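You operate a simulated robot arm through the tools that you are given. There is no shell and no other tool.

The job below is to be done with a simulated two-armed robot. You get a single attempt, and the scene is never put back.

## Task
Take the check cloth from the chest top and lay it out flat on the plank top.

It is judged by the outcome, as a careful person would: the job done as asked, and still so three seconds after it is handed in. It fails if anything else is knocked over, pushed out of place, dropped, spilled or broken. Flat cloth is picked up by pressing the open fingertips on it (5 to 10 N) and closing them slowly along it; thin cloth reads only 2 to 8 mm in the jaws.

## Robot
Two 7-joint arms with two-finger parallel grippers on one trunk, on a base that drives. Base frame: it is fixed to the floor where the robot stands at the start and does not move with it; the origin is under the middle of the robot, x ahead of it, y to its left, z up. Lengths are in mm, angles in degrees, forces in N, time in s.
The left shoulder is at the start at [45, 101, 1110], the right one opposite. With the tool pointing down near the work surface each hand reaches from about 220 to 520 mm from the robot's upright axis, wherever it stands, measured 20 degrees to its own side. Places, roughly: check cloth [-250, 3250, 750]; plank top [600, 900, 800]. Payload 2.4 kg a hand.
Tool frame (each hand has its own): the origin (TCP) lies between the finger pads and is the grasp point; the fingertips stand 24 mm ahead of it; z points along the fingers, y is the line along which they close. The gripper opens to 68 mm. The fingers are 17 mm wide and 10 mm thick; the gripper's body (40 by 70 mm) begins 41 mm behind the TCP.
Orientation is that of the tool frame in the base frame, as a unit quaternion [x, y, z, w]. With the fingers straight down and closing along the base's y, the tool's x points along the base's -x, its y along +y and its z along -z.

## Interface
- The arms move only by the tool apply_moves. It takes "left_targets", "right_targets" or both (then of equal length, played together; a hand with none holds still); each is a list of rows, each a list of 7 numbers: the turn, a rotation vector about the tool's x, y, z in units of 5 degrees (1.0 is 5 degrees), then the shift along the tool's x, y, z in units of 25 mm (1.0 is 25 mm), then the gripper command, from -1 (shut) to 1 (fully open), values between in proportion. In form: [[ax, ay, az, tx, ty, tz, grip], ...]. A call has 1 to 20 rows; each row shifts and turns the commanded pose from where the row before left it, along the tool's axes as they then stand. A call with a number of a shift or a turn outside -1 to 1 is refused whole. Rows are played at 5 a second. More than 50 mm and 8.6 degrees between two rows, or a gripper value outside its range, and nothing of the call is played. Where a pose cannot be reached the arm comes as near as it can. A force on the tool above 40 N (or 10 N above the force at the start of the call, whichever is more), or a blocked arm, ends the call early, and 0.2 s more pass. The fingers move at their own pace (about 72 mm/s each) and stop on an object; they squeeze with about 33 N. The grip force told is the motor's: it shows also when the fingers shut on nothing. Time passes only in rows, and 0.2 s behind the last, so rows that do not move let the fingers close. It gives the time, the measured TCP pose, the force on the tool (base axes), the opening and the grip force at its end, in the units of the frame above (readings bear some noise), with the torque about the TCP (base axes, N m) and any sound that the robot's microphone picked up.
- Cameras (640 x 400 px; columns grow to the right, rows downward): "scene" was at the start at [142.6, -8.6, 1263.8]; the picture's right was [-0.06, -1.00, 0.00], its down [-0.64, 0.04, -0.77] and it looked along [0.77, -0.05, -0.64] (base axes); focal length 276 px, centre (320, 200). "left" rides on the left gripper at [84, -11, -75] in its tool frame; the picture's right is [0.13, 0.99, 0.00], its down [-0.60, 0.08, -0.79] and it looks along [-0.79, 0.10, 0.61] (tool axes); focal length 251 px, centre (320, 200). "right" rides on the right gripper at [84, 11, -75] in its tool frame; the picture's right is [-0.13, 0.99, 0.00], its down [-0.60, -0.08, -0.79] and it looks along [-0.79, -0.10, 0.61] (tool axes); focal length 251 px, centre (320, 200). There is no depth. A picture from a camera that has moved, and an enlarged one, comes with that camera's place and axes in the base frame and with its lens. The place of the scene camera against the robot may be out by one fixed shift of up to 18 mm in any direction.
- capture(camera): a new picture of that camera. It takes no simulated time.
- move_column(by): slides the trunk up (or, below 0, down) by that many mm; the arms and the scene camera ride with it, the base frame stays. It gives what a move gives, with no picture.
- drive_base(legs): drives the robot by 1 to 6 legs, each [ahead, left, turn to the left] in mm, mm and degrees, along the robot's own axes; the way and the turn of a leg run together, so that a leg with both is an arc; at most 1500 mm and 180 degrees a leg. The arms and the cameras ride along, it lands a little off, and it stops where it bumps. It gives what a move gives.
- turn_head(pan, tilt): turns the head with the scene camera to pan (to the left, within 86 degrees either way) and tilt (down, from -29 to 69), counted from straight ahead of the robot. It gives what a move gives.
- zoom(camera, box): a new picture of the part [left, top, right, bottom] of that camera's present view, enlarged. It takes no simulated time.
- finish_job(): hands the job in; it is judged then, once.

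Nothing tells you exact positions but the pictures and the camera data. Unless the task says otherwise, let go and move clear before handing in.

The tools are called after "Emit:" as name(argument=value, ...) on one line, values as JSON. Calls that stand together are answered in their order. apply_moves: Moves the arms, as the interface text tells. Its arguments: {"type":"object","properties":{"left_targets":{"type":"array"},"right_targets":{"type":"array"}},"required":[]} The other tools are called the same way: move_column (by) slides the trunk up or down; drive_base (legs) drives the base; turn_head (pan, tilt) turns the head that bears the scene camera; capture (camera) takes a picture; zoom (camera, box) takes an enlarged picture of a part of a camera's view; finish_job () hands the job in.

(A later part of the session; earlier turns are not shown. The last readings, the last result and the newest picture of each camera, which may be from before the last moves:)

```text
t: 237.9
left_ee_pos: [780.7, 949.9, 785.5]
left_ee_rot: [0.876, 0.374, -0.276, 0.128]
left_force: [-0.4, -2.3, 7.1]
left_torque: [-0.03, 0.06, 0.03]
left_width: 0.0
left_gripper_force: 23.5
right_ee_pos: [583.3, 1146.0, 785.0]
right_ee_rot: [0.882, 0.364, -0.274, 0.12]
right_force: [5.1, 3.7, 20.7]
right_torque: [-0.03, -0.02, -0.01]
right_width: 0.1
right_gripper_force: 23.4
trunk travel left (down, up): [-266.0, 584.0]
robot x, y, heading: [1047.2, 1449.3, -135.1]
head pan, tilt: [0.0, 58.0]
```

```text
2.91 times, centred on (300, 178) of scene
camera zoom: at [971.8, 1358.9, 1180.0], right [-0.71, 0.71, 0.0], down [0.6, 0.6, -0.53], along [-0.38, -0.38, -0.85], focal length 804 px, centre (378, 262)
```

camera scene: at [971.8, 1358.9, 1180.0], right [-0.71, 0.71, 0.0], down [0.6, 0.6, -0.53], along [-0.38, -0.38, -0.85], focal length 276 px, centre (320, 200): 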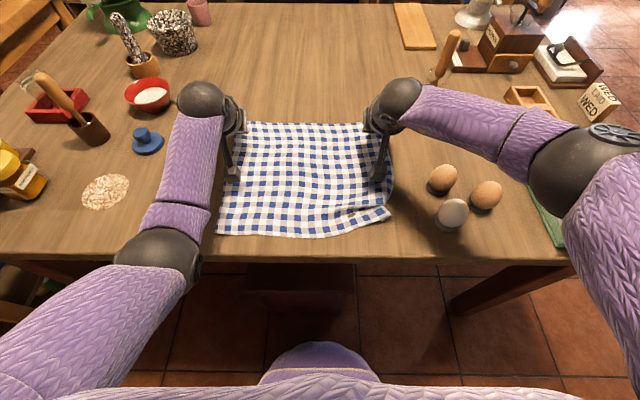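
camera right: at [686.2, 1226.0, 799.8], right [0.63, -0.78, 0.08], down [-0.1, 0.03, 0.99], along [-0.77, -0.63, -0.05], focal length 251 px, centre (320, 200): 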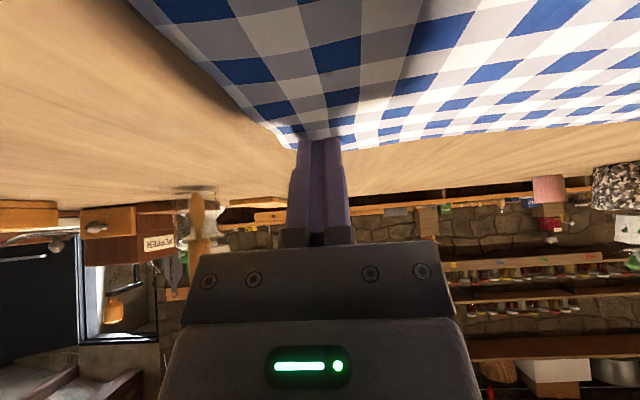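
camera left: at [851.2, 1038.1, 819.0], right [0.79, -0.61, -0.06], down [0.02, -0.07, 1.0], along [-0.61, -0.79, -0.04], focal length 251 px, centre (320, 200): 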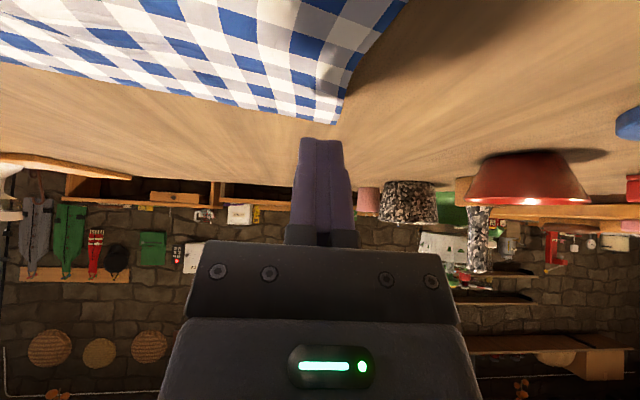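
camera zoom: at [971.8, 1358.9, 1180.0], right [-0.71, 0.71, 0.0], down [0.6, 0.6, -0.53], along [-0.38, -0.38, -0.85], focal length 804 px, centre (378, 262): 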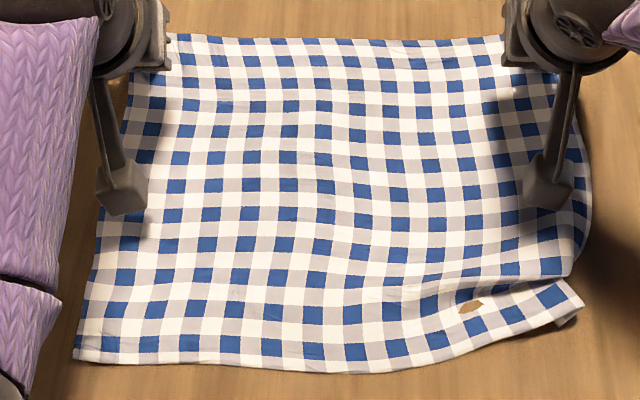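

Nearly perfect now: the weave is even and the far edge straight; only the near-right corner should come back ~30 mm. I lift, bring the hands upright again, and back off 65 mm for that last drag.

Emit:
move_column(by=170)

Emit:
apply_moves(left_targets=[[0, 1, 0, 0.645, 0, -0.403, -1], [0, 1, 0, 0.677, 0, -0.345, -1], [0, 1, 0, 0.705, 0, -0.285, -1], [0, 1, 0, 0.727, 0, -0.222, -1], [0, 1, 0, 0.6, 0, -0.128, -1], [0, 1, 0, 0.5, 0, -0.06, -1], [0, 1, 0, 0.3, 0, -0.01, -1], [0, 0, 0, 0, 0, 0, -1]], right_targets=[[0, 1, 0, 0.645, 0, -0.403, -1], [0, 1, 0, 0.677, 0, -0.345, -1], [0, 1, 0, 0.705, 0, -0.285, -1], [0, 1, 0, 0.727, 0, -0.222, -1], [0, 1, 0, 0.743, 0, -0.158, -1], [0, 1, 0, 0.754, 0, -0.093, -1], [0, 1, 0, 0.76, 0, -0.027, -1], [0, 0, 0, 0, 0, 0, -1]])

Emit:
drive_base(legs=[[-65, 0, 0]])

Emit:
capture(camera="scene")

Emit:
capture(camera="right")

Emit:
capture(camera="left")

```text
t: 239.8
left_ee_pos: [781.7, 949.2, 954.6]
left_ee_rot: [0.876, 0.374, -0.275, 0.127]
left_force: [-1.2, 0.3, -0.5]
left_torque: [0.01, 0.0, 0.01]
left_width: 0.0
left_gripper_force: 23.4
right_ee_pos: [580.9, 1144.5, 953.9]
right_ee_rot: [0.883, 0.364, -0.272, 0.119]
right_force: [0.5, -0.2, 0.0]
right_torque: [0.02, 0.02, -0.01]
right_width: 0.0
right_gripper_force: 23.9
trunk travel left (down, up): [-436.0, 414.0]
robot x, y, heading: [1045.4, 1449.9, -135.2]
head pan, tilt: [0.0, 58.0]
```

```text
t: 241.7
left_ee_pos: [856.0, 1029.5, 948.1]
left_ee_rot: [0.918, 0.395, 0.0, 0.009]
left_force: [0.0, 0.3, -0.6]
left_torque: [0.0, -0.02, 0.0]
left_width: 0.0
left_gripper_force: 24.1
right_ee_pos: [675.0, 1240.8, 947.3]
right_ee_rot: [0.924, 0.383, 0.005, 0.004]
right_force: [-0.3, -0.3, 0.3]
right_torque: [0.01, -0.02, 0.0]
right_width: 0.0
right_gripper_force: 24.4
trunk travel left (down, up): [-436.0, 414.0]
robot x, y, heading: [1047.1, 1450.3, -135.2]
head pan, tilt: [0.0, 58.0]
```

```text
t: 242.6
left_ee_pos: [902.3, 1074.4, 949.1]
left_ee_rot: [0.919, 0.395, 0.002, 0.009]
left_force: [0.5, -0.5, 1.0]
left_torque: [-0.01, 0.02, 0.0]
left_width: 0.0
left_gripper_force: 23.4
right_ee_pos: [721.5, 1285.5, 947.0]
right_ee_rot: [0.924, 0.383, 0.005, 0.005]
right_force: [-0.7, 0.8, 0.1]
right_torque: [0.01, -0.01, 0.02]
right_width: 0.0
right_gripper_force: 23.4
trunk travel left (down, up): [-436.0, 414.0]
robot x, y, heading: [1088.1, 1490.4, -135.1]
head pan, tilt: [0.0, 58.0]
```

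```text
taken
camera scene: at [1036.0, 1423.3, 1351.2], right [-0.71, 0.71, 0.0], down [0.6, 0.6, -0.53], along [-0.38, -0.37, -0.85], focal length 276 px, centre (320, 200)
```

scene: 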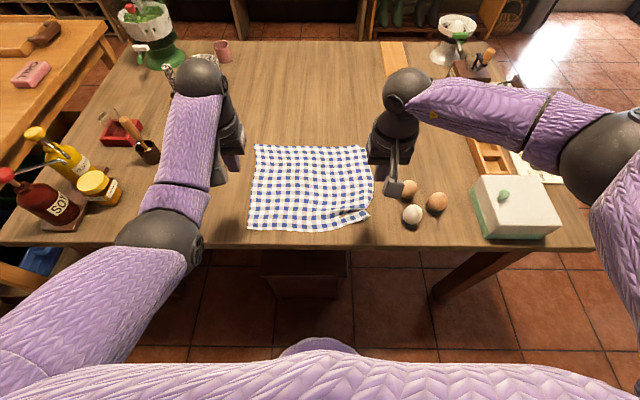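

```text
taken
camera right: at [786.8, 1337.1, 1023.2], right [0.61, -0.79, 0.01], down [-0.49, -0.37, 0.79], along [-0.62, -0.49, -0.61], focal length 251 px, centre (320, 200)
```

right: 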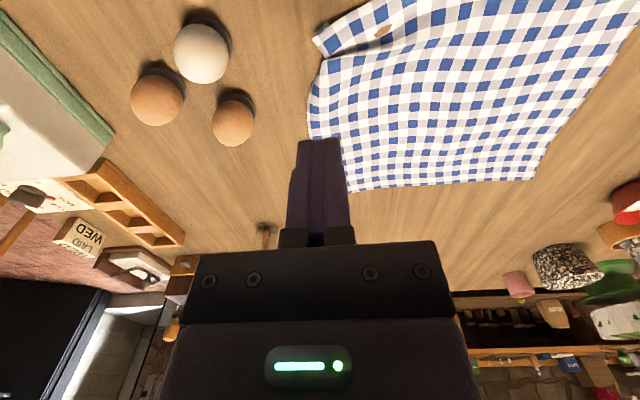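

```text
taken
camera left: at [951.3, 1143.6, 1021.8], right [0.81, -0.59, 0.02], down [-0.37, -0.48, 0.8], along [-0.46, -0.65, -0.6], focal length 251 px, centre (320, 200)
```

left: 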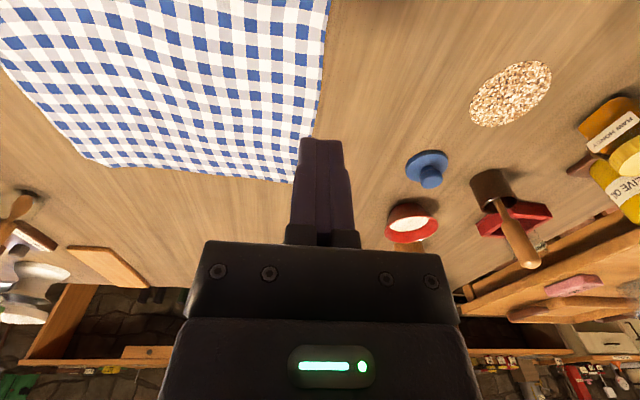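

Emit:
zoom(camera="right", box=[290, 0, 450, 100])

Emit:
zoom(camera="scene", box=[230, 135, 400, 241])

```text
4.00 times, centred on (370, 50) of right
camera zoom: at [786.8, 1337.1, 1023.2], right [0.61, -0.79, 0.01], down [-0.49, -0.37, 0.79], along [-0.62, -0.49, -0.61], focal length 1006 px, centre (120, 800)
```

zoom: 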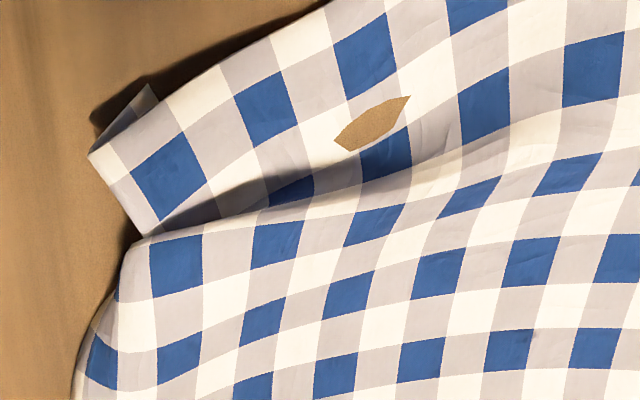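

```text
3.76 times, centred on (315, 188) of scene
camera zoom: at [1036.0, 1423.3, 1351.2], right [-0.71, 0.71, 0.0], down [0.6, 0.6, -0.53], along [-0.38, -0.37, -0.85], focal length 1040 px, centre (339, 245)
```

zoom: 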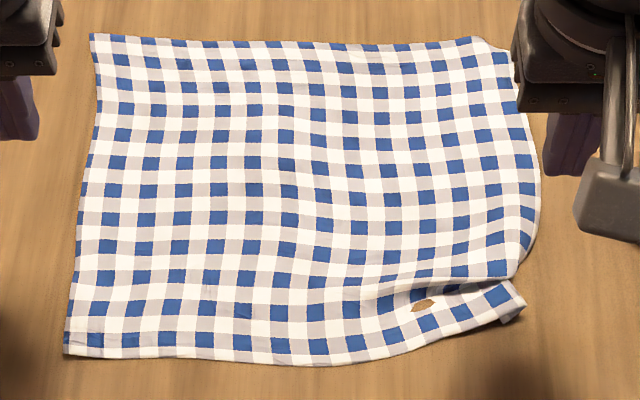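

The remaining strip at the near-right corner is clear now. I put the left fingertip on the cloth's centre-right as anchor and the right fingertip on the strip ~18 mm from the corner.

Emit:
apply_moves(left_targets=[[0, -1, 0, -0.12, -0.93, 0, -1], [0, -1, 0, -0.12, -0.93, 0, -1], [0, -1, 0, -0.12, -0.93, 0, -1], [0, -1, 0, -0.12, -0.93, 0.03, -1], [0, 0, 0, -0.12, -0.93, 0.04, -1], [0, 0, 0, -0.12, -0.93, 0.04, -1], [0, 0, 0, -0.12, -0.93, 0.04, -1], [0, 0, 0, 0, 0, 0, -1]], right_targets=[[0, 0, 0, -0.22, 0.36, 0, -1], [0, 0, 0, -0.22, 0.36, 0, -1], [0, 0, 0, 0, 0, 0, -1], [0, 0, 0, 0, 0, 0, -1], [0, 0, 0, 0, 0, 0, -1], [0, 0, 0, 0, 0, 0, -1], [0, 0, 0, 0, 0, 0, -1], [0, 0, 0, 0, 0, 0, -1]])

Emit:
move_column(by=-135)

Emit:
capture(camera="right")

Emit:
capture(camera="scene")

```text
t: 244.4
left_ee_pos: [767.7, 1170.2, 947.1]
left_ee_rot: [0.905, 0.387, -0.159, 0.077]
left_force: [-0.6, -0.5, -0.6]
left_torque: [0.01, -0.02, 0.02]
left_width: 0.0
left_gripper_force: 23.6
right_ee_pos: [724.4, 1265.5, 947.0]
right_ee_rot: [0.924, 0.382, 0.004, 0.004]
right_force: [-0.6, 0.4, 0.8]
right_torque: [0.04, -0.02, 0.01]
right_width: 0.0
right_gripper_force: 23.7
trunk travel left (down, up): [-436.0, 414.0]
robot x, y, heading: [1086.4, 1494.2, -134.8]
head pan, tilt: [0.0, 58.0]
```

```text
t: 246.1
left_ee_pos: [767.4, 1171.5, 810.8]
left_ee_rot: [0.905, 0.387, -0.159, 0.077]
left_force: [0.7, 0.2, 0.0]
left_torque: [0.02, 0.0, 0.0]
left_width: 0.0
left_gripper_force: 23.5
right_ee_pos: [726.5, 1265.2, 812.4]
right_ee_rot: [0.924, 0.382, 0.005, 0.005]
right_force: [-0.3, -0.7, -0.1]
right_torque: [-0.02, 0.02, -0.01]
right_width: 0.0
right_gripper_force: 23.6
trunk travel left (down, up): [-301.0, 549.0]
robot x, y, heading: [1088.8, 1496.4, -135.3]
head pan, tilt: [0.0, 58.0]
```

```text
taken
camera right: at [791.3, 1316.2, 888.3], right [0.61, -0.79, 0.01], down [-0.49, -0.37, 0.79], along [-0.62, -0.49, -0.61], focal length 251 px, centre (320, 200)
```

right: 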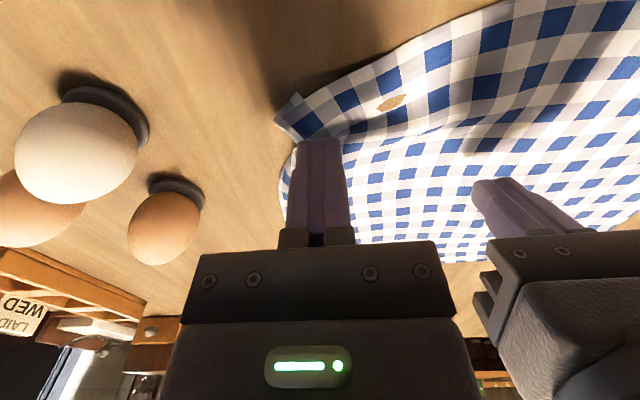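

```text
taken
camera scene: at [1020.1, 1407.6, 1215.1], right [-0.71, 0.71, 0.0], down [0.6, 0.6, -0.53], along [-0.38, -0.37, -0.85], focal length 276 px, centre (320, 200)
```

scene: 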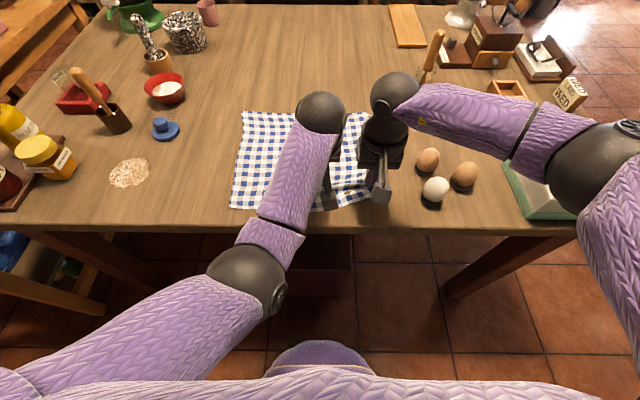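

Emit:
apply_moves(left_targets=[[0, 0, 0, 0.13, 0, 0.357, -1], [0, 0, 0, 0.13, 0, 0.357, -1], [0, 0, 0, 0, 0, 0, -1]], right_targets=[[0, 0, 0, 0.1, 0, 0.44, -1], [0, 0, 0, 0, 0, 0.4, -1], [0, 0, 0, 0, 0, 0, -1]])

Emit:
apply_moves(left_targets=[[0, 0, 0, 0.04, 0, 0.113, -1], [0, 0, 0, 0, 0, 0, -1]], right_targets=[[0, 0, 0, 0, 0, 0.1, -1], [0, 0, 0, 0, 0, 0, -1]])

```text
t: 246.9
left_ee_pos: [767.9, 1169.7, 794.1]
left_ee_rot: [0.905, 0.387, -0.159, 0.077]
left_force: [0.0, 0.6, 0.3]
left_torque: [0.01, 0.04, 0.01]
left_width: 0.1
left_gripper_force: 23.6
right_ee_pos: [728.6, 1266.4, 791.4]
right_ee_rot: [0.923, 0.384, 0.005, 0.004]
right_force: [0.0, -0.1, 0.1]
right_torque: [0.0, -0.05, -0.02]
right_width: 0.1
right_gripper_force: 23.8
trunk travel left (down, up): [-301.0, 549.0]
robot x, y, heading: [1089.8, 1488.3, -135.3]
head pan, tilt: [0.0, 58.0]
```

```text
t: 247.5
left_ee_pos: [767.9, 1169.2, 789.7]
left_ee_rot: [0.905, 0.387, -0.158, 0.078]
left_force: [-0.3, 0.8, -0.1]
left_torque: [-0.03, -0.01, 0.0]
left_width: 0.1
left_gripper_force: 24.1
right_ee_pos: [729.3, 1267.8, 789.5]
right_ee_rot: [0.924, 0.383, 0.005, 0.004]
right_force: [-0.1, 0.0, -0.9]
right_torque: [0.03, -0.03, 0.0]
right_width: 0.0
right_gripper_force: 23.3
trunk travel left (down, up): [-301.0, 549.0]
robot x, y, heading: [1094.0, 1493.8, -135.2]
head pan, tilt: [0.0, 58.0]
```

Emit:
apply_moves(left_targets=[[0, 0, 0, 0.04, 0, 0.113, -1], [0, 0, 0, 0, 0, 0, -1]], right_targets=[[0, 0, 0, 0, 0, 0.12, -1], [0, 0, 0, 0, 0, 0, -1]])

```text
t: 248.1
left_ee_pos: [767.3, 1170.1, 786.8]
left_ee_rot: [0.905, 0.387, -0.159, 0.076]
left_force: [-0.7, -0.9, 0.2]
left_torque: [-0.01, 0.01, 0.03]
left_width: 0.0
left_gripper_force: 23.7
right_ee_pos: [729.7, 1265.4, 788.1]
right_ee_rot: [0.924, 0.382, 0.005, 0.005]
right_force: [-1.0, 0.0, 3.9]
right_torque: [-0.03, 0.04, 0.01]
right_width: 0.1
right_gripper_force: 23.7
trunk travel left (down, up): [-301.0, 549.0]
robot x, y, heading: [1087.6, 1491.5, -135.2]
head pan, tilt: [0.0, 58.0]
```

Emit:
apply_moves(left_targets=[[0, 0, 0, 0.027, 0, 0.075, -1], [0, 0, 0, 0, 0, 0, -1]], right_targets=[[0, 0, 0, 0, 0, 0.04, -1], [0, 0, 0, 0, 0, 0, -1]])

```text
t: 248.7
left_ee_pos: [767.1, 1169.8, 786.9]
left_ee_rot: [0.905, 0.387, -0.16, 0.078]
left_force: [1.8, -1.9, 12.4]
left_torque: [-0.03, -0.05, -0.01]
left_width: 0.1
left_gripper_force: 23.4
right_ee_pos: [729.0, 1266.3, 787.5]
right_ee_rot: [0.924, 0.382, 0.003, 0.004]
right_force: [-1.4, 1.3, 8.4]
right_torque: [0.01, 0.1, 0.0]
right_width: 0.3
right_gripper_force: 23.0
trunk travel left (down, up): [-301.0, 549.0]
robot x, y, heading: [1090.1, 1496.4, -135.3]
head pan, tilt: [0.0, 58.0]
```

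Emit:
apply_moves(right_targets=[[0, 0, 0, 0, 0, 0.02, -1], [0, 0, 0, 0.16, -0.1, 0, -1], [0, 0, 0, 0.16, -0.1, 0, -1], [0, 0, 0, 0.16, -0.1, 0, -1], [0, 0, 0, 0.16, -0.1, 0, -1], [0, 0, 0, 0.16, -0.1, 0, -1]])

Emit:
capture(camera="right")

```text
t: 250.1
left_ee_pos: [768.8, 1169.6, 787.4]
left_ee_rot: [0.905, 0.387, -0.16, 0.078]
left_force: [-2.1, -1.6, 22.9]
left_torque: [0.03, 0.08, -0.01]
left_width: 0.0
left_gripper_force: 23.4
right_ee_pos: [734.0, 1291.9, 786.3]
right_ee_rot: [0.924, 0.382, 0.004, 0.004]
right_force: [0.6, -4.8, 11.5]
right_torque: [-0.12, 0.03, 0.07]
right_width: 0.0
right_gripper_force: 23.3
trunk travel left (down, up): [-301.0, 549.0]
robot x, y, heading: [1084.4, 1494.4, -135.1]
head pan, tilt: [0.0, 58.0]
```

```text
taken
camera right: at [799.7, 1342.0, 861.8], right [0.61, -0.79, 0.01], down [-0.49, -0.37, 0.79], along [-0.62, -0.49, -0.61], focal length 251 px, centre (320, 200)
```

right: 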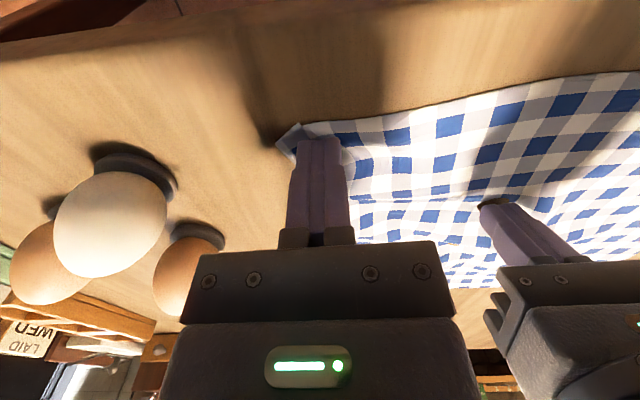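

The corner follows without slipping. I continue the drag another ~20 mm.

Emit:
apply_moves(right_targets=[[0, 0, 0, 0.16, -0.09, 0, -1], [0, 0, 0, 0.16, -0.09, 0, -1], [0, 0, 0, 0.16, -0.09, 0, -1], [0, 0, 0, 0.16, -0.09, 0, -1], [0, 0, 0, 0.16, -0.09, 0, -1]])

Emit:
capture(camera="right")

Emit:
capture(camera="scene")

```text
t: 251.3
left_ee_pos: [768.3, 1169.6, 786.1]
left_ee_rot: [0.905, 0.387, -0.16, 0.076]
left_force: [-4.8, 0.9, 27.0]
left_torque: [0.04, 0.19, 0.05]
left_width: 0.0
left_gripper_force: 23.8
right_ee_pos: [740.6, 1310.9, 786.0]
right_ee_rot: [0.924, 0.383, 0.003, 0.006]
right_force: [1.1, -11.1, 19.4]
right_torque: [-0.36, 0.1, 0.09]
right_width: 0.3
right_gripper_force: 23.5
trunk travel left (down, up): [-301.0, 549.0]
robot x, y, heading: [1088.6, 1489.6, -135.1]
head pan, tilt: [0.0, 58.0]
```

```text
taken
camera right: at [806.5, 1362.6, 861.4], right [0.61, -0.79, 0.01], down [-0.49, -0.37, 0.79], along [-0.62, -0.49, -0.61], focal length 251 px, centre (320, 200)
```

right: 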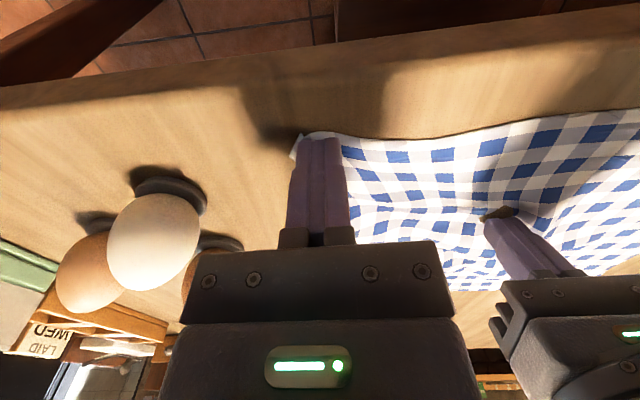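

```text
taken
camera scene: at [1022.0, 1408.4, 1215.4], right [-0.71, 0.71, 0.0], down [0.6, 0.6, -0.53], along [-0.38, -0.37, -0.85], focal length 276 px, centre (320, 200)
```

scene: 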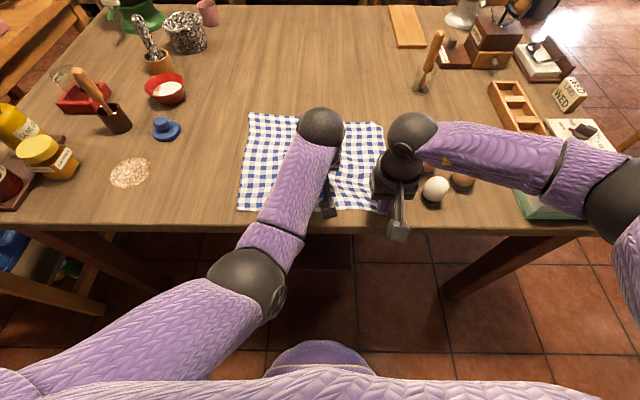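

The pleat is gone and the cloth is taut to the corner. I lift both hands with the trunk and move them apart to inspect.

Emit:
move_column(by=170)

Emit:
apply_moves(left_targets=[[0, 1, 0, 0, 0.9, 0, -1], [0, 1, 0, 0, 0.9, 0, -1], [0, 1, 0, 0, 0.9, 0, -1], [0, 1, 0, 0, 0.9, 0, -1], [0, 0, 0, 0, 0.9, 0, -1], [0, 0, 0, 0, 0.9, 0, -1], [0, 0, 0, 0, 0.9, 0, -1], [0, 0, 0, 0, 0.9, 0, -1], [0, 0, 0, 0, 0, 0, -1]], right_targets=[[0, 0, 0, 0, 0, 0, -1], [0, 0, 0, 0, 0, 0, -1], [0, 0, 0, 0, 0, 0, -1], [0, 0, 0, 0, 0, 0, -1], [0, 0, 0, 0, 0, 0, -1], [0, 0, 0, 0, 0, 0, -1], [0, 0, 0, 0, 0, 0, -1], [0, 0, 0, 0, 0, 0, -1], [0, 0, 0, 0, 0, 0, -1]])

Emit:
zoom(camera="scene", box=[230, 130, 410, 242])

Emit:
capture(camera="right")

Emit:
capture(camera="scene")

```text
t: 253.2
left_ee_pos: [768.5, 1169.8, 954.3]
left_ee_rot: [0.905, 0.387, -0.158, 0.076]
left_force: [0.5, -0.6, -0.3]
left_torque: [-0.02, 0.04, 0.02]
left_width: 0.0
left_gripper_force: 23.7
right_ee_pos: [740.5, 1313.1, 954.1]
right_ee_rot: [0.924, 0.383, 0.005, 0.004]
right_force: [-0.1, -0.1, -0.9]
right_torque: [0.05, 0.02, 0.01]
right_width: 0.1
right_gripper_force: 23.9
trunk travel left (down, up): [-471.0, 379.0]
robot x, y, heading: [1087.3, 1492.6, -135.2]
head pan, tilt: [0.0, 58.0]
```

```text
t: 255.2
left_ee_pos: [901.4, 1046.2, 958.4]
left_ee_rot: [0.919, 0.395, 0.001, 0.009]
left_force: [0.1, -0.2, -0.1]
left_torque: [0.01, 0.03, -0.02]
left_width: 0.0
left_gripper_force: 23.3
right_ee_pos: [739.6, 1310.9, 956.2]
right_ee_rot: [0.923, 0.384, 0.004, 0.005]
right_force: [0.5, -1.0, 0.2]
right_torque: [-0.01, -0.01, -0.02]
right_width: 0.1
right_gripper_force: 23.7
trunk travel left (down, up): [-471.0, 379.0]
robot x, y, heading: [1089.5, 1492.6, -134.9]
head pan, tilt: [0.0, 58.0]
```

```text
3.56 times, centred on (320, 186) of scene
camera zoom: at [1038.0, 1425.5, 1386.3], right [-0.71, 0.71, 0.0], down [0.6, 0.6, -0.53], along [-0.38, -0.37, -0.85], focal length 983 px, centre (320, 250)
```

zoom: 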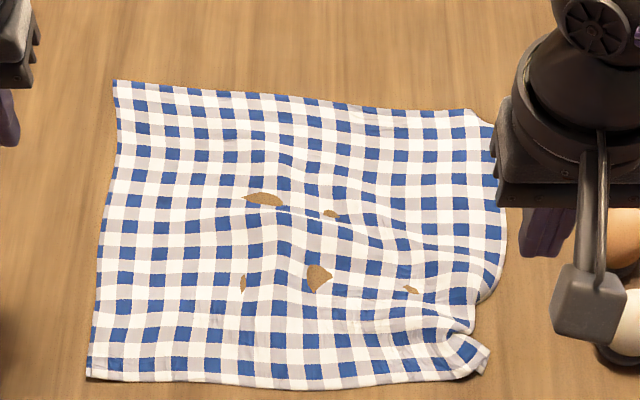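

```text
taken
camera right: at [805.0, 1362.7, 1030.0], right [0.61, -0.79, 0.01], down [-0.49, -0.37, 0.79], along [-0.62, -0.49, -0.61], focal length 251 px, centre (320, 200)
```

right: 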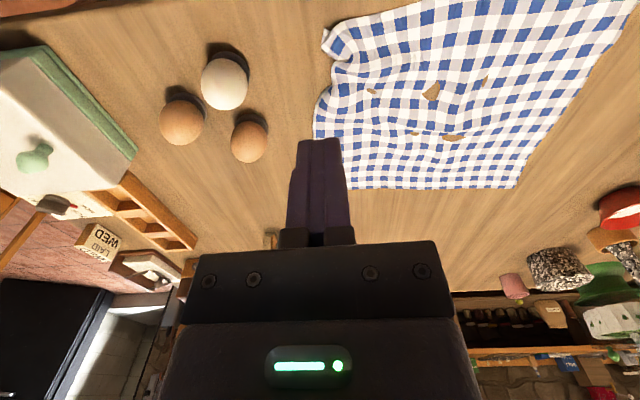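

```text
taken
camera scene: at [1038.0, 1425.5, 1386.3], right [-0.71, 0.71, 0.0], down [0.6, 0.6, -0.53], along [-0.38, -0.37, -0.85], focal length 276 px, centre (320, 200)
```

scene: 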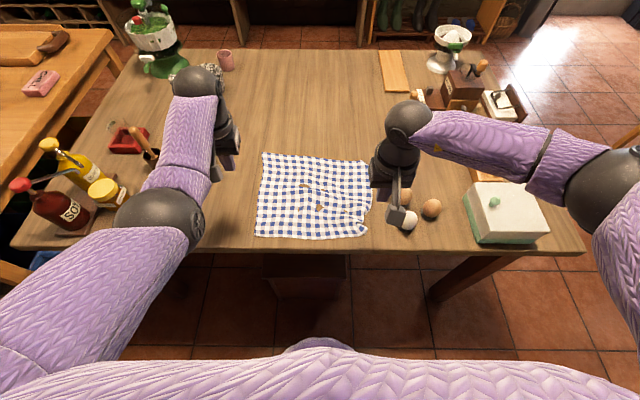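

The centre pleat is gone, but the right margin still tucks under. The surest remedy is to pinch the near-right part (full opening, which worked before), lift it so the right edge unrolls, and lay it down again outward. I position both hands for that.

Emit:
apply_moves(left_targets=[[0, 0, 0, -0.1, -0.6, 0, -1], [0, 0, 0, -0.1, -0.6, 0, -1], [0, 0, 0, -0.1, -0.6, 0, -1], [0, 0, 0, 0, 0, 0, -1], [0, 0, 0, 0, 0, 0, -1]], right_targets=[[0, 0, 0, -0.14, 0.7, 0, 1], [0, 0, 0, -0.14, 0.7, 0, 1], [0, 0, 0, -0.14, 0.7, 0, 1], [0, 0, 0, 0, 0, 0, 1], [0, 0, 0, 0, 0, 0, 1]])

Emit:
move_column(by=-145)

Emit:
capture(camera="right")

Emit:
capture(camera="left")

```text
t: 256.4
left_ee_pos: [860.8, 1072.1, 956.7]
left_ee_rot: [0.919, 0.395, 0.001, 0.009]
left_force: [0.3, 0.4, 0.7]
left_torque: [-0.01, 0.03, 0.01]
left_width: 0.1
left_gripper_force: 23.6
right_ee_pos: [770.7, 1267.3, 956.2]
right_ee_rot: [0.924, 0.383, 0.004, 0.003]
right_force: [0.6, 0.5, 0.2]
right_torque: [0.02, -0.03, -0.01]
right_width: 68.2
right_gripper_force: 0.0
trunk travel left (down, up): [-471.0, 379.0]
robot x, y, heading: [1091.3, 1494.1, -135.1]
head pan, tilt: [0.0, 58.0]
```

```text
t: 258.1
left_ee_pos: [861.9, 1071.8, 811.4]
left_ee_rot: [0.919, 0.395, 0.001, 0.009]
left_force: [0.7, -0.1, -1.1]
left_torque: [-0.01, 0.03, 0.01]
left_width: 0.0
left_gripper_force: 23.6
right_ee_pos: [769.5, 1266.7, 811.0]
right_ee_rot: [0.924, 0.382, 0.005, 0.005]
right_force: [0.2, -0.1, 0.1]
right_torque: [-0.01, 0.0, -0.02]
right_width: 68.2
right_gripper_force: 0.0
trunk travel left (down, up): [-326.0, 524.0]
robot x, y, heading: [1088.6, 1493.8, -135.1]
head pan, tilt: [0.0, 58.0]
```

```text
taken
camera right: at [834.7, 1318.2, 885.8], right [0.61, -0.79, 0.01], down [-0.49, -0.37, 0.79], along [-0.62, -0.49, -0.61], focal length 251 px, centre (320, 200)
```

right: 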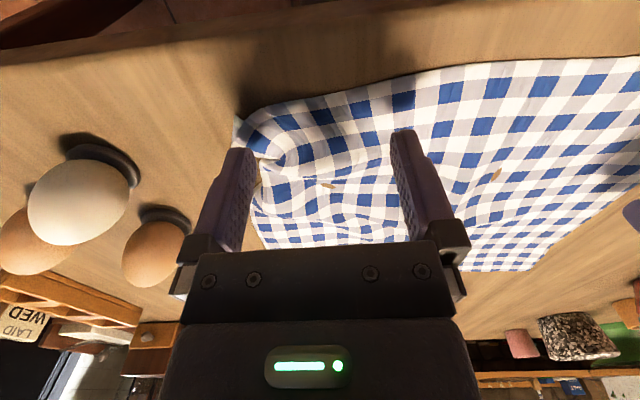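

```text
taken
camera left: at [911.1, 1140.6, 885.6], right [0.81, -0.59, 0.02], down [-0.37, -0.48, 0.8], along [-0.46, -0.65, -0.6], focal length 251 px, centre (320, 200)
```

left: 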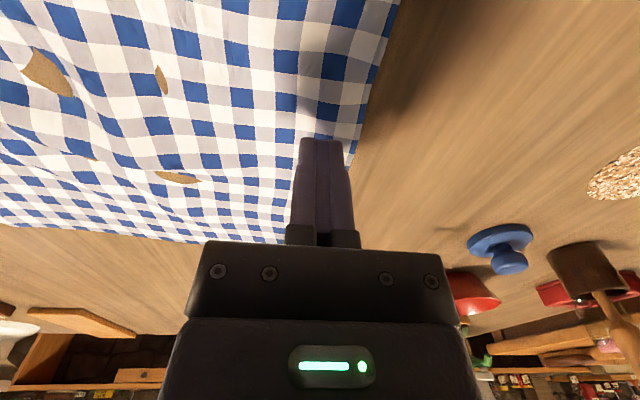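

Emit:
apply_moves(left_targets=[[0, 0, 0, 0, 0, 0.5, -1], [0, 0, 0, 0, 0, 0.38, -1], [0, 0, 0, 0, 0, 0, -1]], right_targets=[[0, 0, 0, -0.2, 0.16, 0.5, 1], [0, 0, 0, 0, 0, 0.38, 1], [0, 0, 0, 0, 0, 0, 1]])

Emit:
apply_moves(left_targets=[[0, 0, 0, 0, 0, 0.1, -1], [0, 0, 0, 0, 0, 0, -1]], right_targets=[[0, 0, 0, 0, 0, 0.1, 1], [0, 0, 0, 0, 0, 0, 1]])

```text
t: 258.9
left_ee_pos: [861.2, 1071.5, 790.4]
left_ee_rot: [0.919, 0.395, 0.0, 0.009]
left_force: [-0.9, -0.2, 0.1]
left_torque: [-0.01, 0.03, -0.01]
left_width: 0.0
left_gripper_force: 23.9
right_ee_pos: [767.0, 1260.0, 788.2]
right_ee_rot: [0.924, 0.383, 0.004, 0.004]
right_force: [-0.1, 0.1, 0.0]
right_torque: [-0.05, 0.0, -0.02]
right_width: 68.0
right_gripper_force: 0.0
trunk travel left (down, up): [-326.0, 524.0]
robot x, y, heading: [1093.6, 1493.3, -135.1]
head pan, tilt: [0.0, 58.0]
```

```text
t: 259.5
left_ee_pos: [861.9, 1072.1, 787.9]
left_ee_rot: [0.919, 0.395, 0.001, 0.009]
left_force: [-0.4, 0.7, -0.2]
left_torque: [0.01, -0.03, -0.01]
left_width: 0.1
left_gripper_force: 23.5
right_ee_pos: [766.6, 1261.3, 786.9]
right_ee_rot: [0.924, 0.383, 0.004, 0.005]
right_force: [0.6, -0.2, 11.2]
right_torque: [0.25, 0.33, 0.0]
right_width: 67.4
right_gripper_force: 0.2
trunk travel left (down, up): [-326.0, 524.0]
robot x, y, heading: [1087.5, 1494.7, -134.9]
head pan, tilt: [0.0, 58.0]
```

Emit:
apply_moves(left_targets=[[0, 0, 0, 0, 0, 0.1, -1], [0, 0, 0, 0, 0, 0, -1]], right_targets=[[0, 0, 0, 0, 0, 0.04, 1], [0, 0, 0, 0, 0, 0, 1]])

```text
t: 260.1
left_ee_pos: [861.8, 1071.8, 785.4]
left_ee_rot: [0.919, 0.394, 0.001, 0.009]
left_force: [-1.0, 0.5, 2.9]
left_torque: [-0.02, -0.02, 0.0]
left_width: 0.0
left_gripper_force: 23.6
right_ee_pos: [768.2, 1261.9, 786.5]
right_ee_rot: [0.924, 0.383, 0.003, 0.006]
right_force: [-5.1, -2.8, 27.3]
right_torque: [0.56, 0.88, 0.24]
right_width: 68.0
right_gripper_force: 0.1
trunk travel left (down, up): [-326.0, 524.0]
robot x, y, heading: [1091.1, 1491.9, -134.9]
head pan, tilt: [0.0, 58.0]
```

Emit:
apply_moves(left_targets=[[0, 0, 0, 0, 0, 0.03, -1], [0, 0, 0, 0, 0, 0, -1]], right_targets=[[0.4, 0, 0, 0, 0, -0.03, 1], [0, 0, 0, 0, 0, 0, 1]])

```text
t: 260.7
left_ee_pos: [861.2, 1073.0, 785.3]
left_ee_rot: [0.919, 0.395, 0.0, 0.01]
left_force: [0.2, 2.5, 21.7]
left_torque: [0.17, -0.02, 0.0]
left_width: 0.0
left_gripper_force: 23.1
right_ee_pos: [770.1, 1261.9, 786.5]
right_ee_rot: [0.924, 0.383, -0.002, -0.012]
right_force: [0.2, -0.9, 4.4]
right_torque: [-0.04, -0.12, 0.01]
right_width: 68.3
right_gripper_force: 0.2
trunk travel left (down, up): [-326.0, 524.0]
robot x, y, heading: [1090.8, 1488.7, -135.3]
head pan, tilt: [0.0, 58.0]
```

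Emit:
apply_moves(left_targets=[[0, 0, 0, 0, 0, -0.015, -1], [0, 0, 0, 0, 0, 0, -1]], right_targets=[[-0.08, 0, 0, 0, 0, 0.035, 1], [0, 0, 0, 0, 0, 0, 1]])

```text
t: 261.3
left_ee_pos: [862.3, 1072.8, 785.6]
left_ee_rot: [0.919, 0.394, 0.0, 0.009]
left_force: [-2.5, -0.5, 14.8]
left_torque: [0.01, 0.02, 0.05]
left_width: 0.0
left_gripper_force: 24.0
right_ee_pos: [769.0, 1261.7, 786.5]
right_ee_rot: [0.924, 0.383, 0.0, -0.008]
right_force: [2.3, 0.6, 8.3]
right_torque: [0.05, -0.04, -0.01]
right_width: 67.9
right_gripper_force: 0.1
trunk travel left (down, up): [-326.0, 524.0]
robot x, y, heading: [1087.3, 1493.2, -135.3]
head pan, tilt: [0.0, 58.0]
```

Balanced now: right 8 N over both fingers, left 15 N. I press slightly more and close the right slowly.

Emit:
apply_moves(right_targets=[[0, 0, 0, 0, 0, 0.015, 0.95], [0, 0, 0, 0, 0, 0, 0.9], [0, 0, 0, 0, 0, 0, 0.85], [0, 0, 0, 0, 0, 0, 0.8], [0, 0, 0, 0, 0, 0, 0.75], [0, 0, 0, 0, 0, 0, 0.7], [0, 0, 0, 0, 0, 0, 0.65], [0, 0, 0, 0, 0, 0, 0.6], [0, 0, 0, 0, 0, 0, 0.55], [0, 0, 0, 0, 0, 0, 0.5], [0, 0, 0, 0, 0, 0, 0.45], [0, 0, 0, 0, 0, 0, 0.4], [0, 0, 0, 0, 0, 0, 0.35], [0, 0, 0, 0, 0, 0, 0.3], [0, 0, 0, 0, 0, 0, 0.25], [0, 0, 0, 0, 0, 0, 0.2], [0, 0, 0, 0, 0, 0, 0.15], [0, 0, 0, 0, 0, 0, 0.1], [0, 0, 0, 0, 0, 0, 0.05]])

Emit:
capture(camera="right")

```text
t: 265.3
left_ee_pos: [861.7, 1073.2, 785.4]
left_ee_rot: [0.919, 0.394, -0.001, 0.009]
left_force: [-2.2, -0.2, 8.3]
left_torque: [0.02, 0.03, 0.01]
left_width: 0.0
left_gripper_force: 23.8
right_ee_pos: [768.9, 1261.3, 785.5]
right_ee_rot: [0.924, 0.382, -0.002, -0.008]
right_force: [-1.9, 1.7, 24.2]
right_torque: [0.24, 0.32, 0.0]
right_width: 37.3
right_gripper_force: 0.3
trunk travel left (down, up): [-326.0, 524.0]
robot x, y, heading: [1088.1, 1495.8, -135.0]
head pan, tilt: [0.0, 58.0]
```

```text
taken
camera right: at [836.0, 1310.9, 860.8], right [0.61, -0.79, -0.02], down [-0.48, -0.38, 0.79], along [-0.63, -0.47, -0.61], focal length 251 px, centre (320, 200)
```

right: 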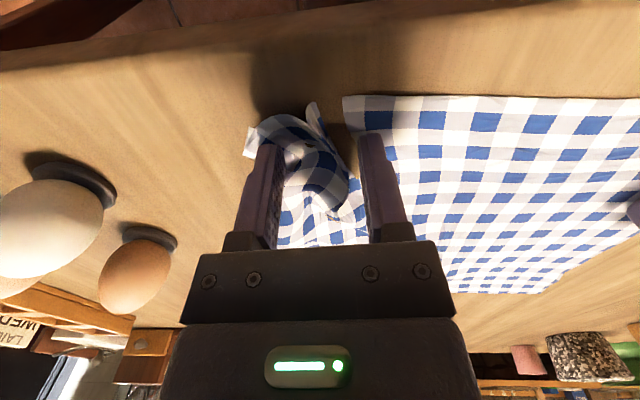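

The corner has gathered into a fold between the right fingers. I close fully.

Emit:
apply_moves(right_targets=[[0, 0, 0, 0, 0, -0.015, 0.0], [0, 0, 0, 0, 0, 0, -0.07], [0, 0, 0, 0, 0, 0, -0.14], [0, 0, 0, 0, 0, 0, -0.21], [0, 0, 0, 0, 0, 0, -0.28], [0, 0, 0, 0, 0, 0, -0.35], [0, 0, 0, 0, 0, 0, -0.42], [0, 0, 0, 0, 0, 0, -0.49], [0, 0, 0, 0, 0, 0, -0.56], [0, 0, 0, 0, 0, 0, -0.63], [0, 0, 0, 0, 0, 0, -0.7], [0, 0, 0, 0, 0, 0, -0.8], [0, 0, 0, 0, 0, 0, -0.9], [0, 0, 0, 0, 0, 0, -1], [0, 0, 0, 0, 0, 0, -1], [0, 0, 0, 0, 0, 0, -1]])

Emit:
capture(camera="right")

```text
t: 267.5
left_ee_pos: [861.4, 1072.4, 784.3]
left_ee_rot: [0.919, 0.394, 0.0, 0.009]
left_force: [-1.0, 0.9, 5.7]
left_torque: [0.06, 0.03, 0.0]
left_width: 0.0
left_gripper_force: 23.0
right_ee_pos: [768.7, 1261.4, 786.2]
right_ee_rot: [0.924, 0.381, -0.002, -0.008]
right_force: [0.4, 0.9, 17.3]
right_torque: [0.12, 0.14, 0.02]
right_width: 2.7
right_gripper_force: 25.9
trunk travel left (down, up): [-326.0, 524.0]
robot x, y, heading: [1089.8, 1493.5, -135.2]
head pan, tilt: [0.0, 58.0]
stopped in row 10 (right hand): the force on the tool passed its limit at 40 N (the readings are from after the stop); the commanded pose is now the measured one
```

```text
taken
camera right: at [835.6, 1310.9, 861.0], right [0.61, -0.79, -0.02], down [-0.47, -0.38, 0.79], along [-0.64, -0.48, -0.61], focal length 251 px, centre (320, 200)
```

right: 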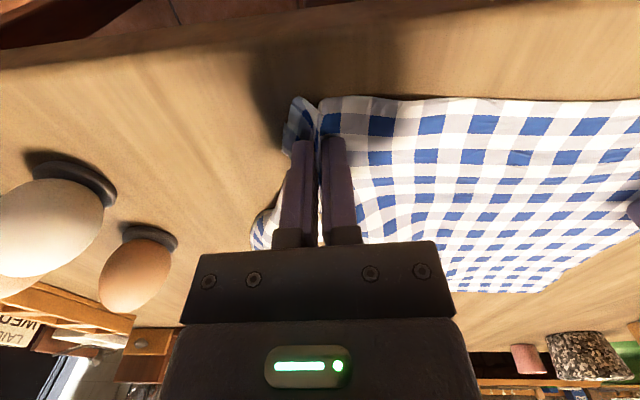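

Gripped (2.7 mm, 26 N). Now I lift that corner ~80 mm so the right edge unrolls, and look.

Emit:
apply_moves(right_targets=[[0, 0, 0, 0, 0, -0.4, -1], [0, 0, 0, 0, 0, -0.7, -1], [0, 0, 0, 0, -0.1, -0.8, -1], [0, 0, 0, 0, -0.2, -0.8, -1], [0, 0, 0, 0, -0.2, -0.6, -1], [0, 0, 0, 0, 0, 0, -1]])

Emit:
capture(camera="scene")

Emit:
capture(camera="right")

```text
t: 268.9
left_ee_pos: [861.4, 1072.9, 784.5]
left_ee_rot: [0.919, 0.394, 0.0, 0.008]
left_force: [-9.0, 14.0, 24.5]
left_torque: [0.5, 0.22, 0.05]
left_width: 0.0
left_gripper_force: 23.3
right_ee_pos: [761.5, 1268.8, 867.4]
right_ee_rot: [0.924, 0.383, -0.001, -0.008]
right_force: [9.3, -16.9, -8.3]
right_torque: [-0.28, -0.27, 0.24]
right_width: 4.2
right_gripper_force: 27.8
trunk travel left (down, up): [-326.0, 524.0]
robot x, y, heading: [1089.9, 1492.2, -134.8]
head pan, tilt: [0.0, 58.0]
```

```text
taken
camera scene: at [1024.1, 1411.7, 1240.4], right [-0.71, 0.71, 0.0], down [0.6, 0.6, -0.53], along [-0.38, -0.37, -0.85], focal length 276 px, centre (320, 200)
```

scene: 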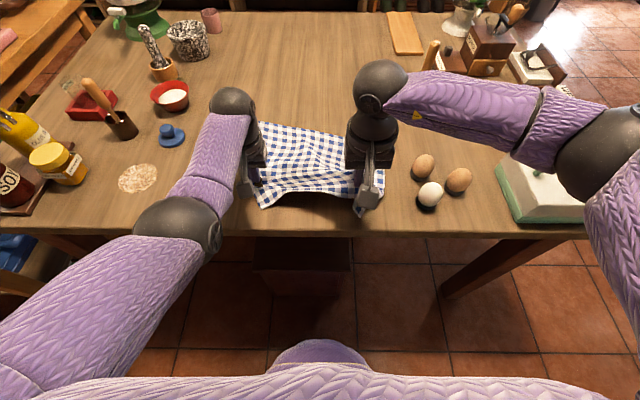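

```text
taken
camera right: at [828.8, 1319.0, 942.7], right [0.61, -0.79, -0.02], down [-0.48, -0.38, 0.79], along [-0.63, -0.48, -0.61], focal length 251 px, centre (320, 200)
```

right: 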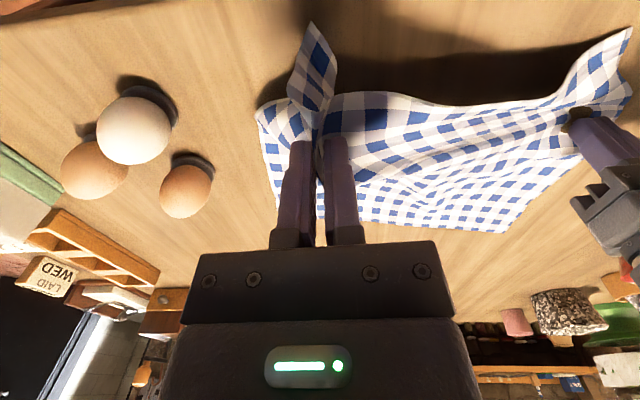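

The right edge has come free and hangs straight. I lower the corner again in place, keeping the cloth lightly taut, then release.

Emit:
apply_moves(right_targets=[[0, 0, 0, 0, 0.02, 0.7, -1], [0, 0, 0, 0, 0, 0.7, -1], [0, 0, 0, 0, -0.04, 0.7, -1], [0, 0, 0, 0, -0.06, 0.65, -1], [0, 0, 0, 0, -0.06, 0.25, -1], [0, 0, 0, 0, 0, 0, -1]])

Emit:
capture(camera="right")

Emit:
capture(camera="scene")

```text
t: 270.3
left_ee_pos: [861.7, 1072.9, 785.0]
left_ee_rot: [0.919, 0.394, 0.0, 0.01]
left_force: [-9.2, 5.4, 23.9]
left_torque: [0.23, 0.22, 0.03]
left_width: 0.0
left_gripper_force: 23.6
right_ee_pos: [757.7, 1274.1, 793.3]
right_ee_rot: [0.924, 0.382, -0.002, -0.007]
right_force: [5.1, -8.3, 0.5]
right_torque: [-0.17, -0.14, 0.13]
right_width: 2.9
right_gripper_force: 26.6
trunk travel left (down, up): [-326.0, 524.0]
robot x, y, heading: [1090.3, 1494.9, -134.9]
head pan, tilt: [0.0, 58.0]
```

```text
taken
camera right: at [824.0, 1322.6, 868.4], right [0.61, -0.79, -0.02], down [-0.48, -0.38, 0.79], along [-0.63, -0.47, -0.61], focal length 251 px, centre (320, 200)
```

right: 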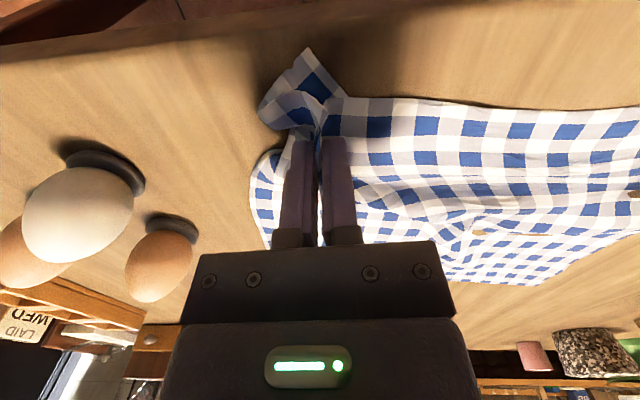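

```text
taken
camera scene: at [1023.9, 1412.3, 1240.5], right [-0.71, 0.71, 0.0], down [0.6, 0.6, -0.53], along [-0.38, -0.37, -0.85], focal length 276 px, centre (320, 200)
```

scene: 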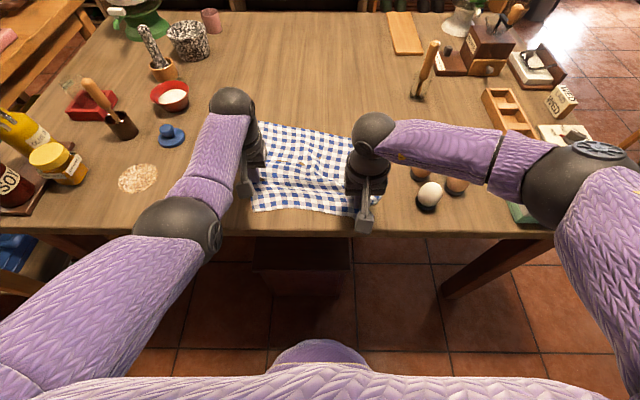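

Emit:
apply_moves(right_targets=[[0, 0, 0, 0, 0, 0.12, -1], [0, 0, 0, 0, 0, 0, -0.8], [0, 0, 0, 0, 0, 0, -0.6], [0, 0, 0, 0, 0, 0, -0.4], [0, 0, 0, 0, 0, 0, -0.2], [0, 0, 0, 0, 0, 0, 0], [0, 0, 0, 0, 0, 0, 0.2], [0, 0, 0, 0, 0, -0.4, 0.2], [0, 0, 0, 0, 0, -0.8, 0.2], [0, 0, 0, 0, 0, -0.8, 0.2], [0, 0, 0, 0, 0, -0.8, -1], [0, 0, 0, 0, 0, 0, -1], [0, 0, 0, 0, 0, 0, -1]])

Emit:
capture(camera="right")

Emit:
capture(camera="scene")

```text
t: 273.1
left_ee_pos: [862.3, 1072.5, 784.5]
left_ee_rot: [0.919, 0.394, 0.0, 0.01]
left_force: [-2.5, -1.9, 25.0]
left_torque: [0.05, 0.1, 0.03]
left_width: 0.2
left_gripper_force: 23.7
right_ee_pos: [758.5, 1271.4, 860.7]
right_ee_rot: [0.924, 0.382, -0.002, -0.009]
right_force: [-0.1, -0.2, 0.1]
right_torque: [-0.01, -0.01, 0.05]
right_width: 0.0
right_gripper_force: 23.7
trunk travel left (down, up): [-326.0, 524.0]
robot x, y, heading: [1093.6, 1496.6, -135.2]
head pan, tilt: [0.0, 58.0]
```

```text
taken
camera right: at [827.1, 1321.3, 935.7], right [0.61, -0.79, -0.02], down [-0.48, -0.38, 0.79], along [-0.63, -0.47, -0.61], focal length 251 px, centre (320, 200)
```

right: 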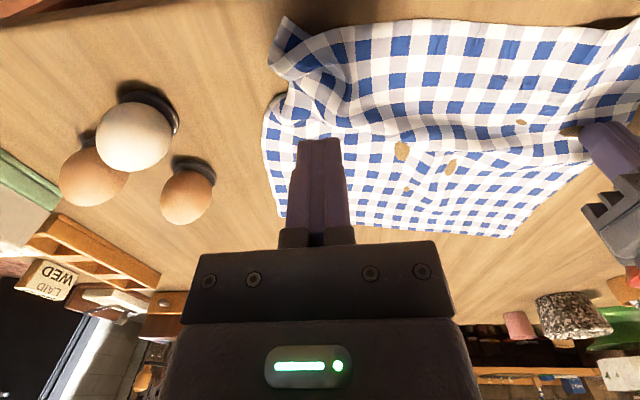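

```text
taken
camera scene: at [1024.1, 1412.4, 1240.5], right [-0.71, 0.71, 0.0], down [0.6, 0.6, -0.53], along [-0.38, -0.37, -0.85], focal length 276 px, centre (320, 200)
```

scene: 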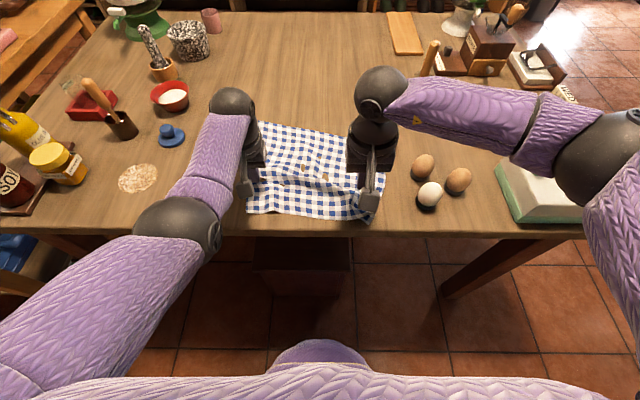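

The right edge is mostly out now; the near-right corner flap needs to go outward ~30 mm. I place the closed right fingertip on that flap.

Emit:
apply_moves(left_targets=[[0, 0, 0, 0, 0, -0.02, -1], [0, 0, 0, 0, 0, 0, -1], [0, 0, 0, 0, 0, 0, -1], [0, 0, 0, 0, 0, 0, -1], [0, 0, 0, 0, 0, 0, -1], [0, 0, 0, 0, 0, 0, -1]], right_targets=[[-0.32, 0, 0, 0.38, -0.2, 0, -1], [0, 0, 0, 0.38, -0.2, 0, -1], [0, 0, 0, 0, 0, 0.9, -1], [0, 0, 0, 0, 0, 0.9, -1], [0, 0, 0, 0, 0, 0.5, -1], [0, 0, 0, 0, 0, 0, -1]])

Emit:
capture(camera="right")

```text
t: 274.5
left_ee_pos: [861.8, 1073.4, 785.8]
left_ee_rot: [0.919, 0.395, 0.001, 0.008]
left_force: [-2.7, -3.0, 19.8]
left_torque: [0.02, 0.03, 0.0]
left_width: 0.2
left_gripper_force: 23.8
right_ee_pos: [764.6, 1292.4, 806.6]
right_ee_rot: [0.924, 0.383, 0.003, 0.004]
right_force: [-0.8, 0.9, -0.2]
right_torque: [-0.01, 0.02, -0.01]
right_width: 0.2
right_gripper_force: 23.5
trunk travel left (down, up): [-326.0, 524.0]
robot x, y, heading: [1089.3, 1495.0, -135.0]
head pan, tilt: [0.0, 58.0]
```

```text
taken
camera right: at [829.9, 1342.0, 881.0], right [0.61, -0.79, 0.01], down [-0.49, -0.37, 0.79], along [-0.62, -0.49, -0.61], focal length 251 px, centre (320, 200)
```

right: 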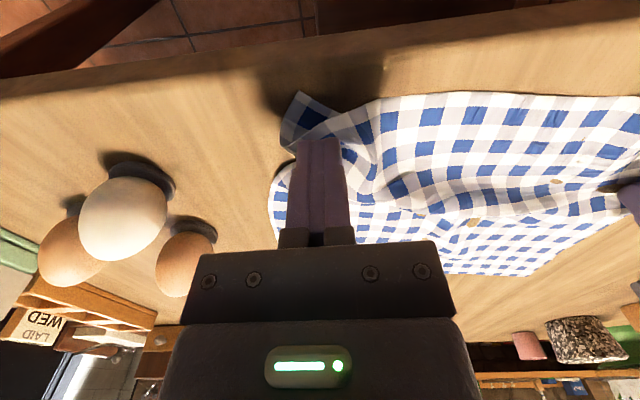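

Emit:
apply_moves(right_targets=[[0, 0, 0, 0, -0.05, 0.5, -1], [0, 0, 0, 0, 0, 0.15, -1], [0, 0, 0, 0, 0, 0, -1]])

Emit:
apply_moves(right_targets=[[0, 0, 0, 0, 0, 0.1, -1], [0, 0, 0, 0, 0, 0, -1]])

```text
t: 275.3
left_ee_pos: [861.0, 1072.1, 784.6]
left_ee_rot: [0.919, 0.395, 0.001, 0.01]
left_force: [-3.2, -1.5, 17.6]
left_torque: [0.04, 0.07, 0.04]
left_width: 0.0
left_gripper_force: 23.2
right_ee_pos: [764.2, 1292.4, 787.6]
right_ee_rot: [0.924, 0.383, 0.004, 0.004]
right_force: [0.0, -1.5, 4.6]
right_torque: [-0.01, 0.03, -0.05]
right_width: 0.0
right_gripper_force: 23.5
trunk travel left (down, up): [-326.0, 524.0]
robot x, y, heading: [1086.2, 1497.2, -135.1]
head pan, tilt: [0.0, 58.0]
```

```text
t: 275.9
left_ee_pos: [863.8, 1073.7, 785.6]
left_ee_rot: [0.918, 0.395, 0.001, 0.009]
left_force: [-1.8, -0.9, 5.5]
left_torque: [0.01, 0.06, 0.01]
left_width: 0.0
left_gripper_force: 23.4
right_ee_pos: [764.0, 1291.7, 787.9]
right_ee_rot: [0.924, 0.382, 0.003, 0.005]
right_force: [-5.4, 1.6, 38.2]
right_torque: [-0.18, 0.37, -0.01]
right_width: 0.2
right_gripper_force: 23.9
trunk travel left (down, up): [-326.0, 524.0]
robot x, y, heading: [1094.2, 1494.3, -135.2]
head pan, tilt: [0.0, 58.0]
```

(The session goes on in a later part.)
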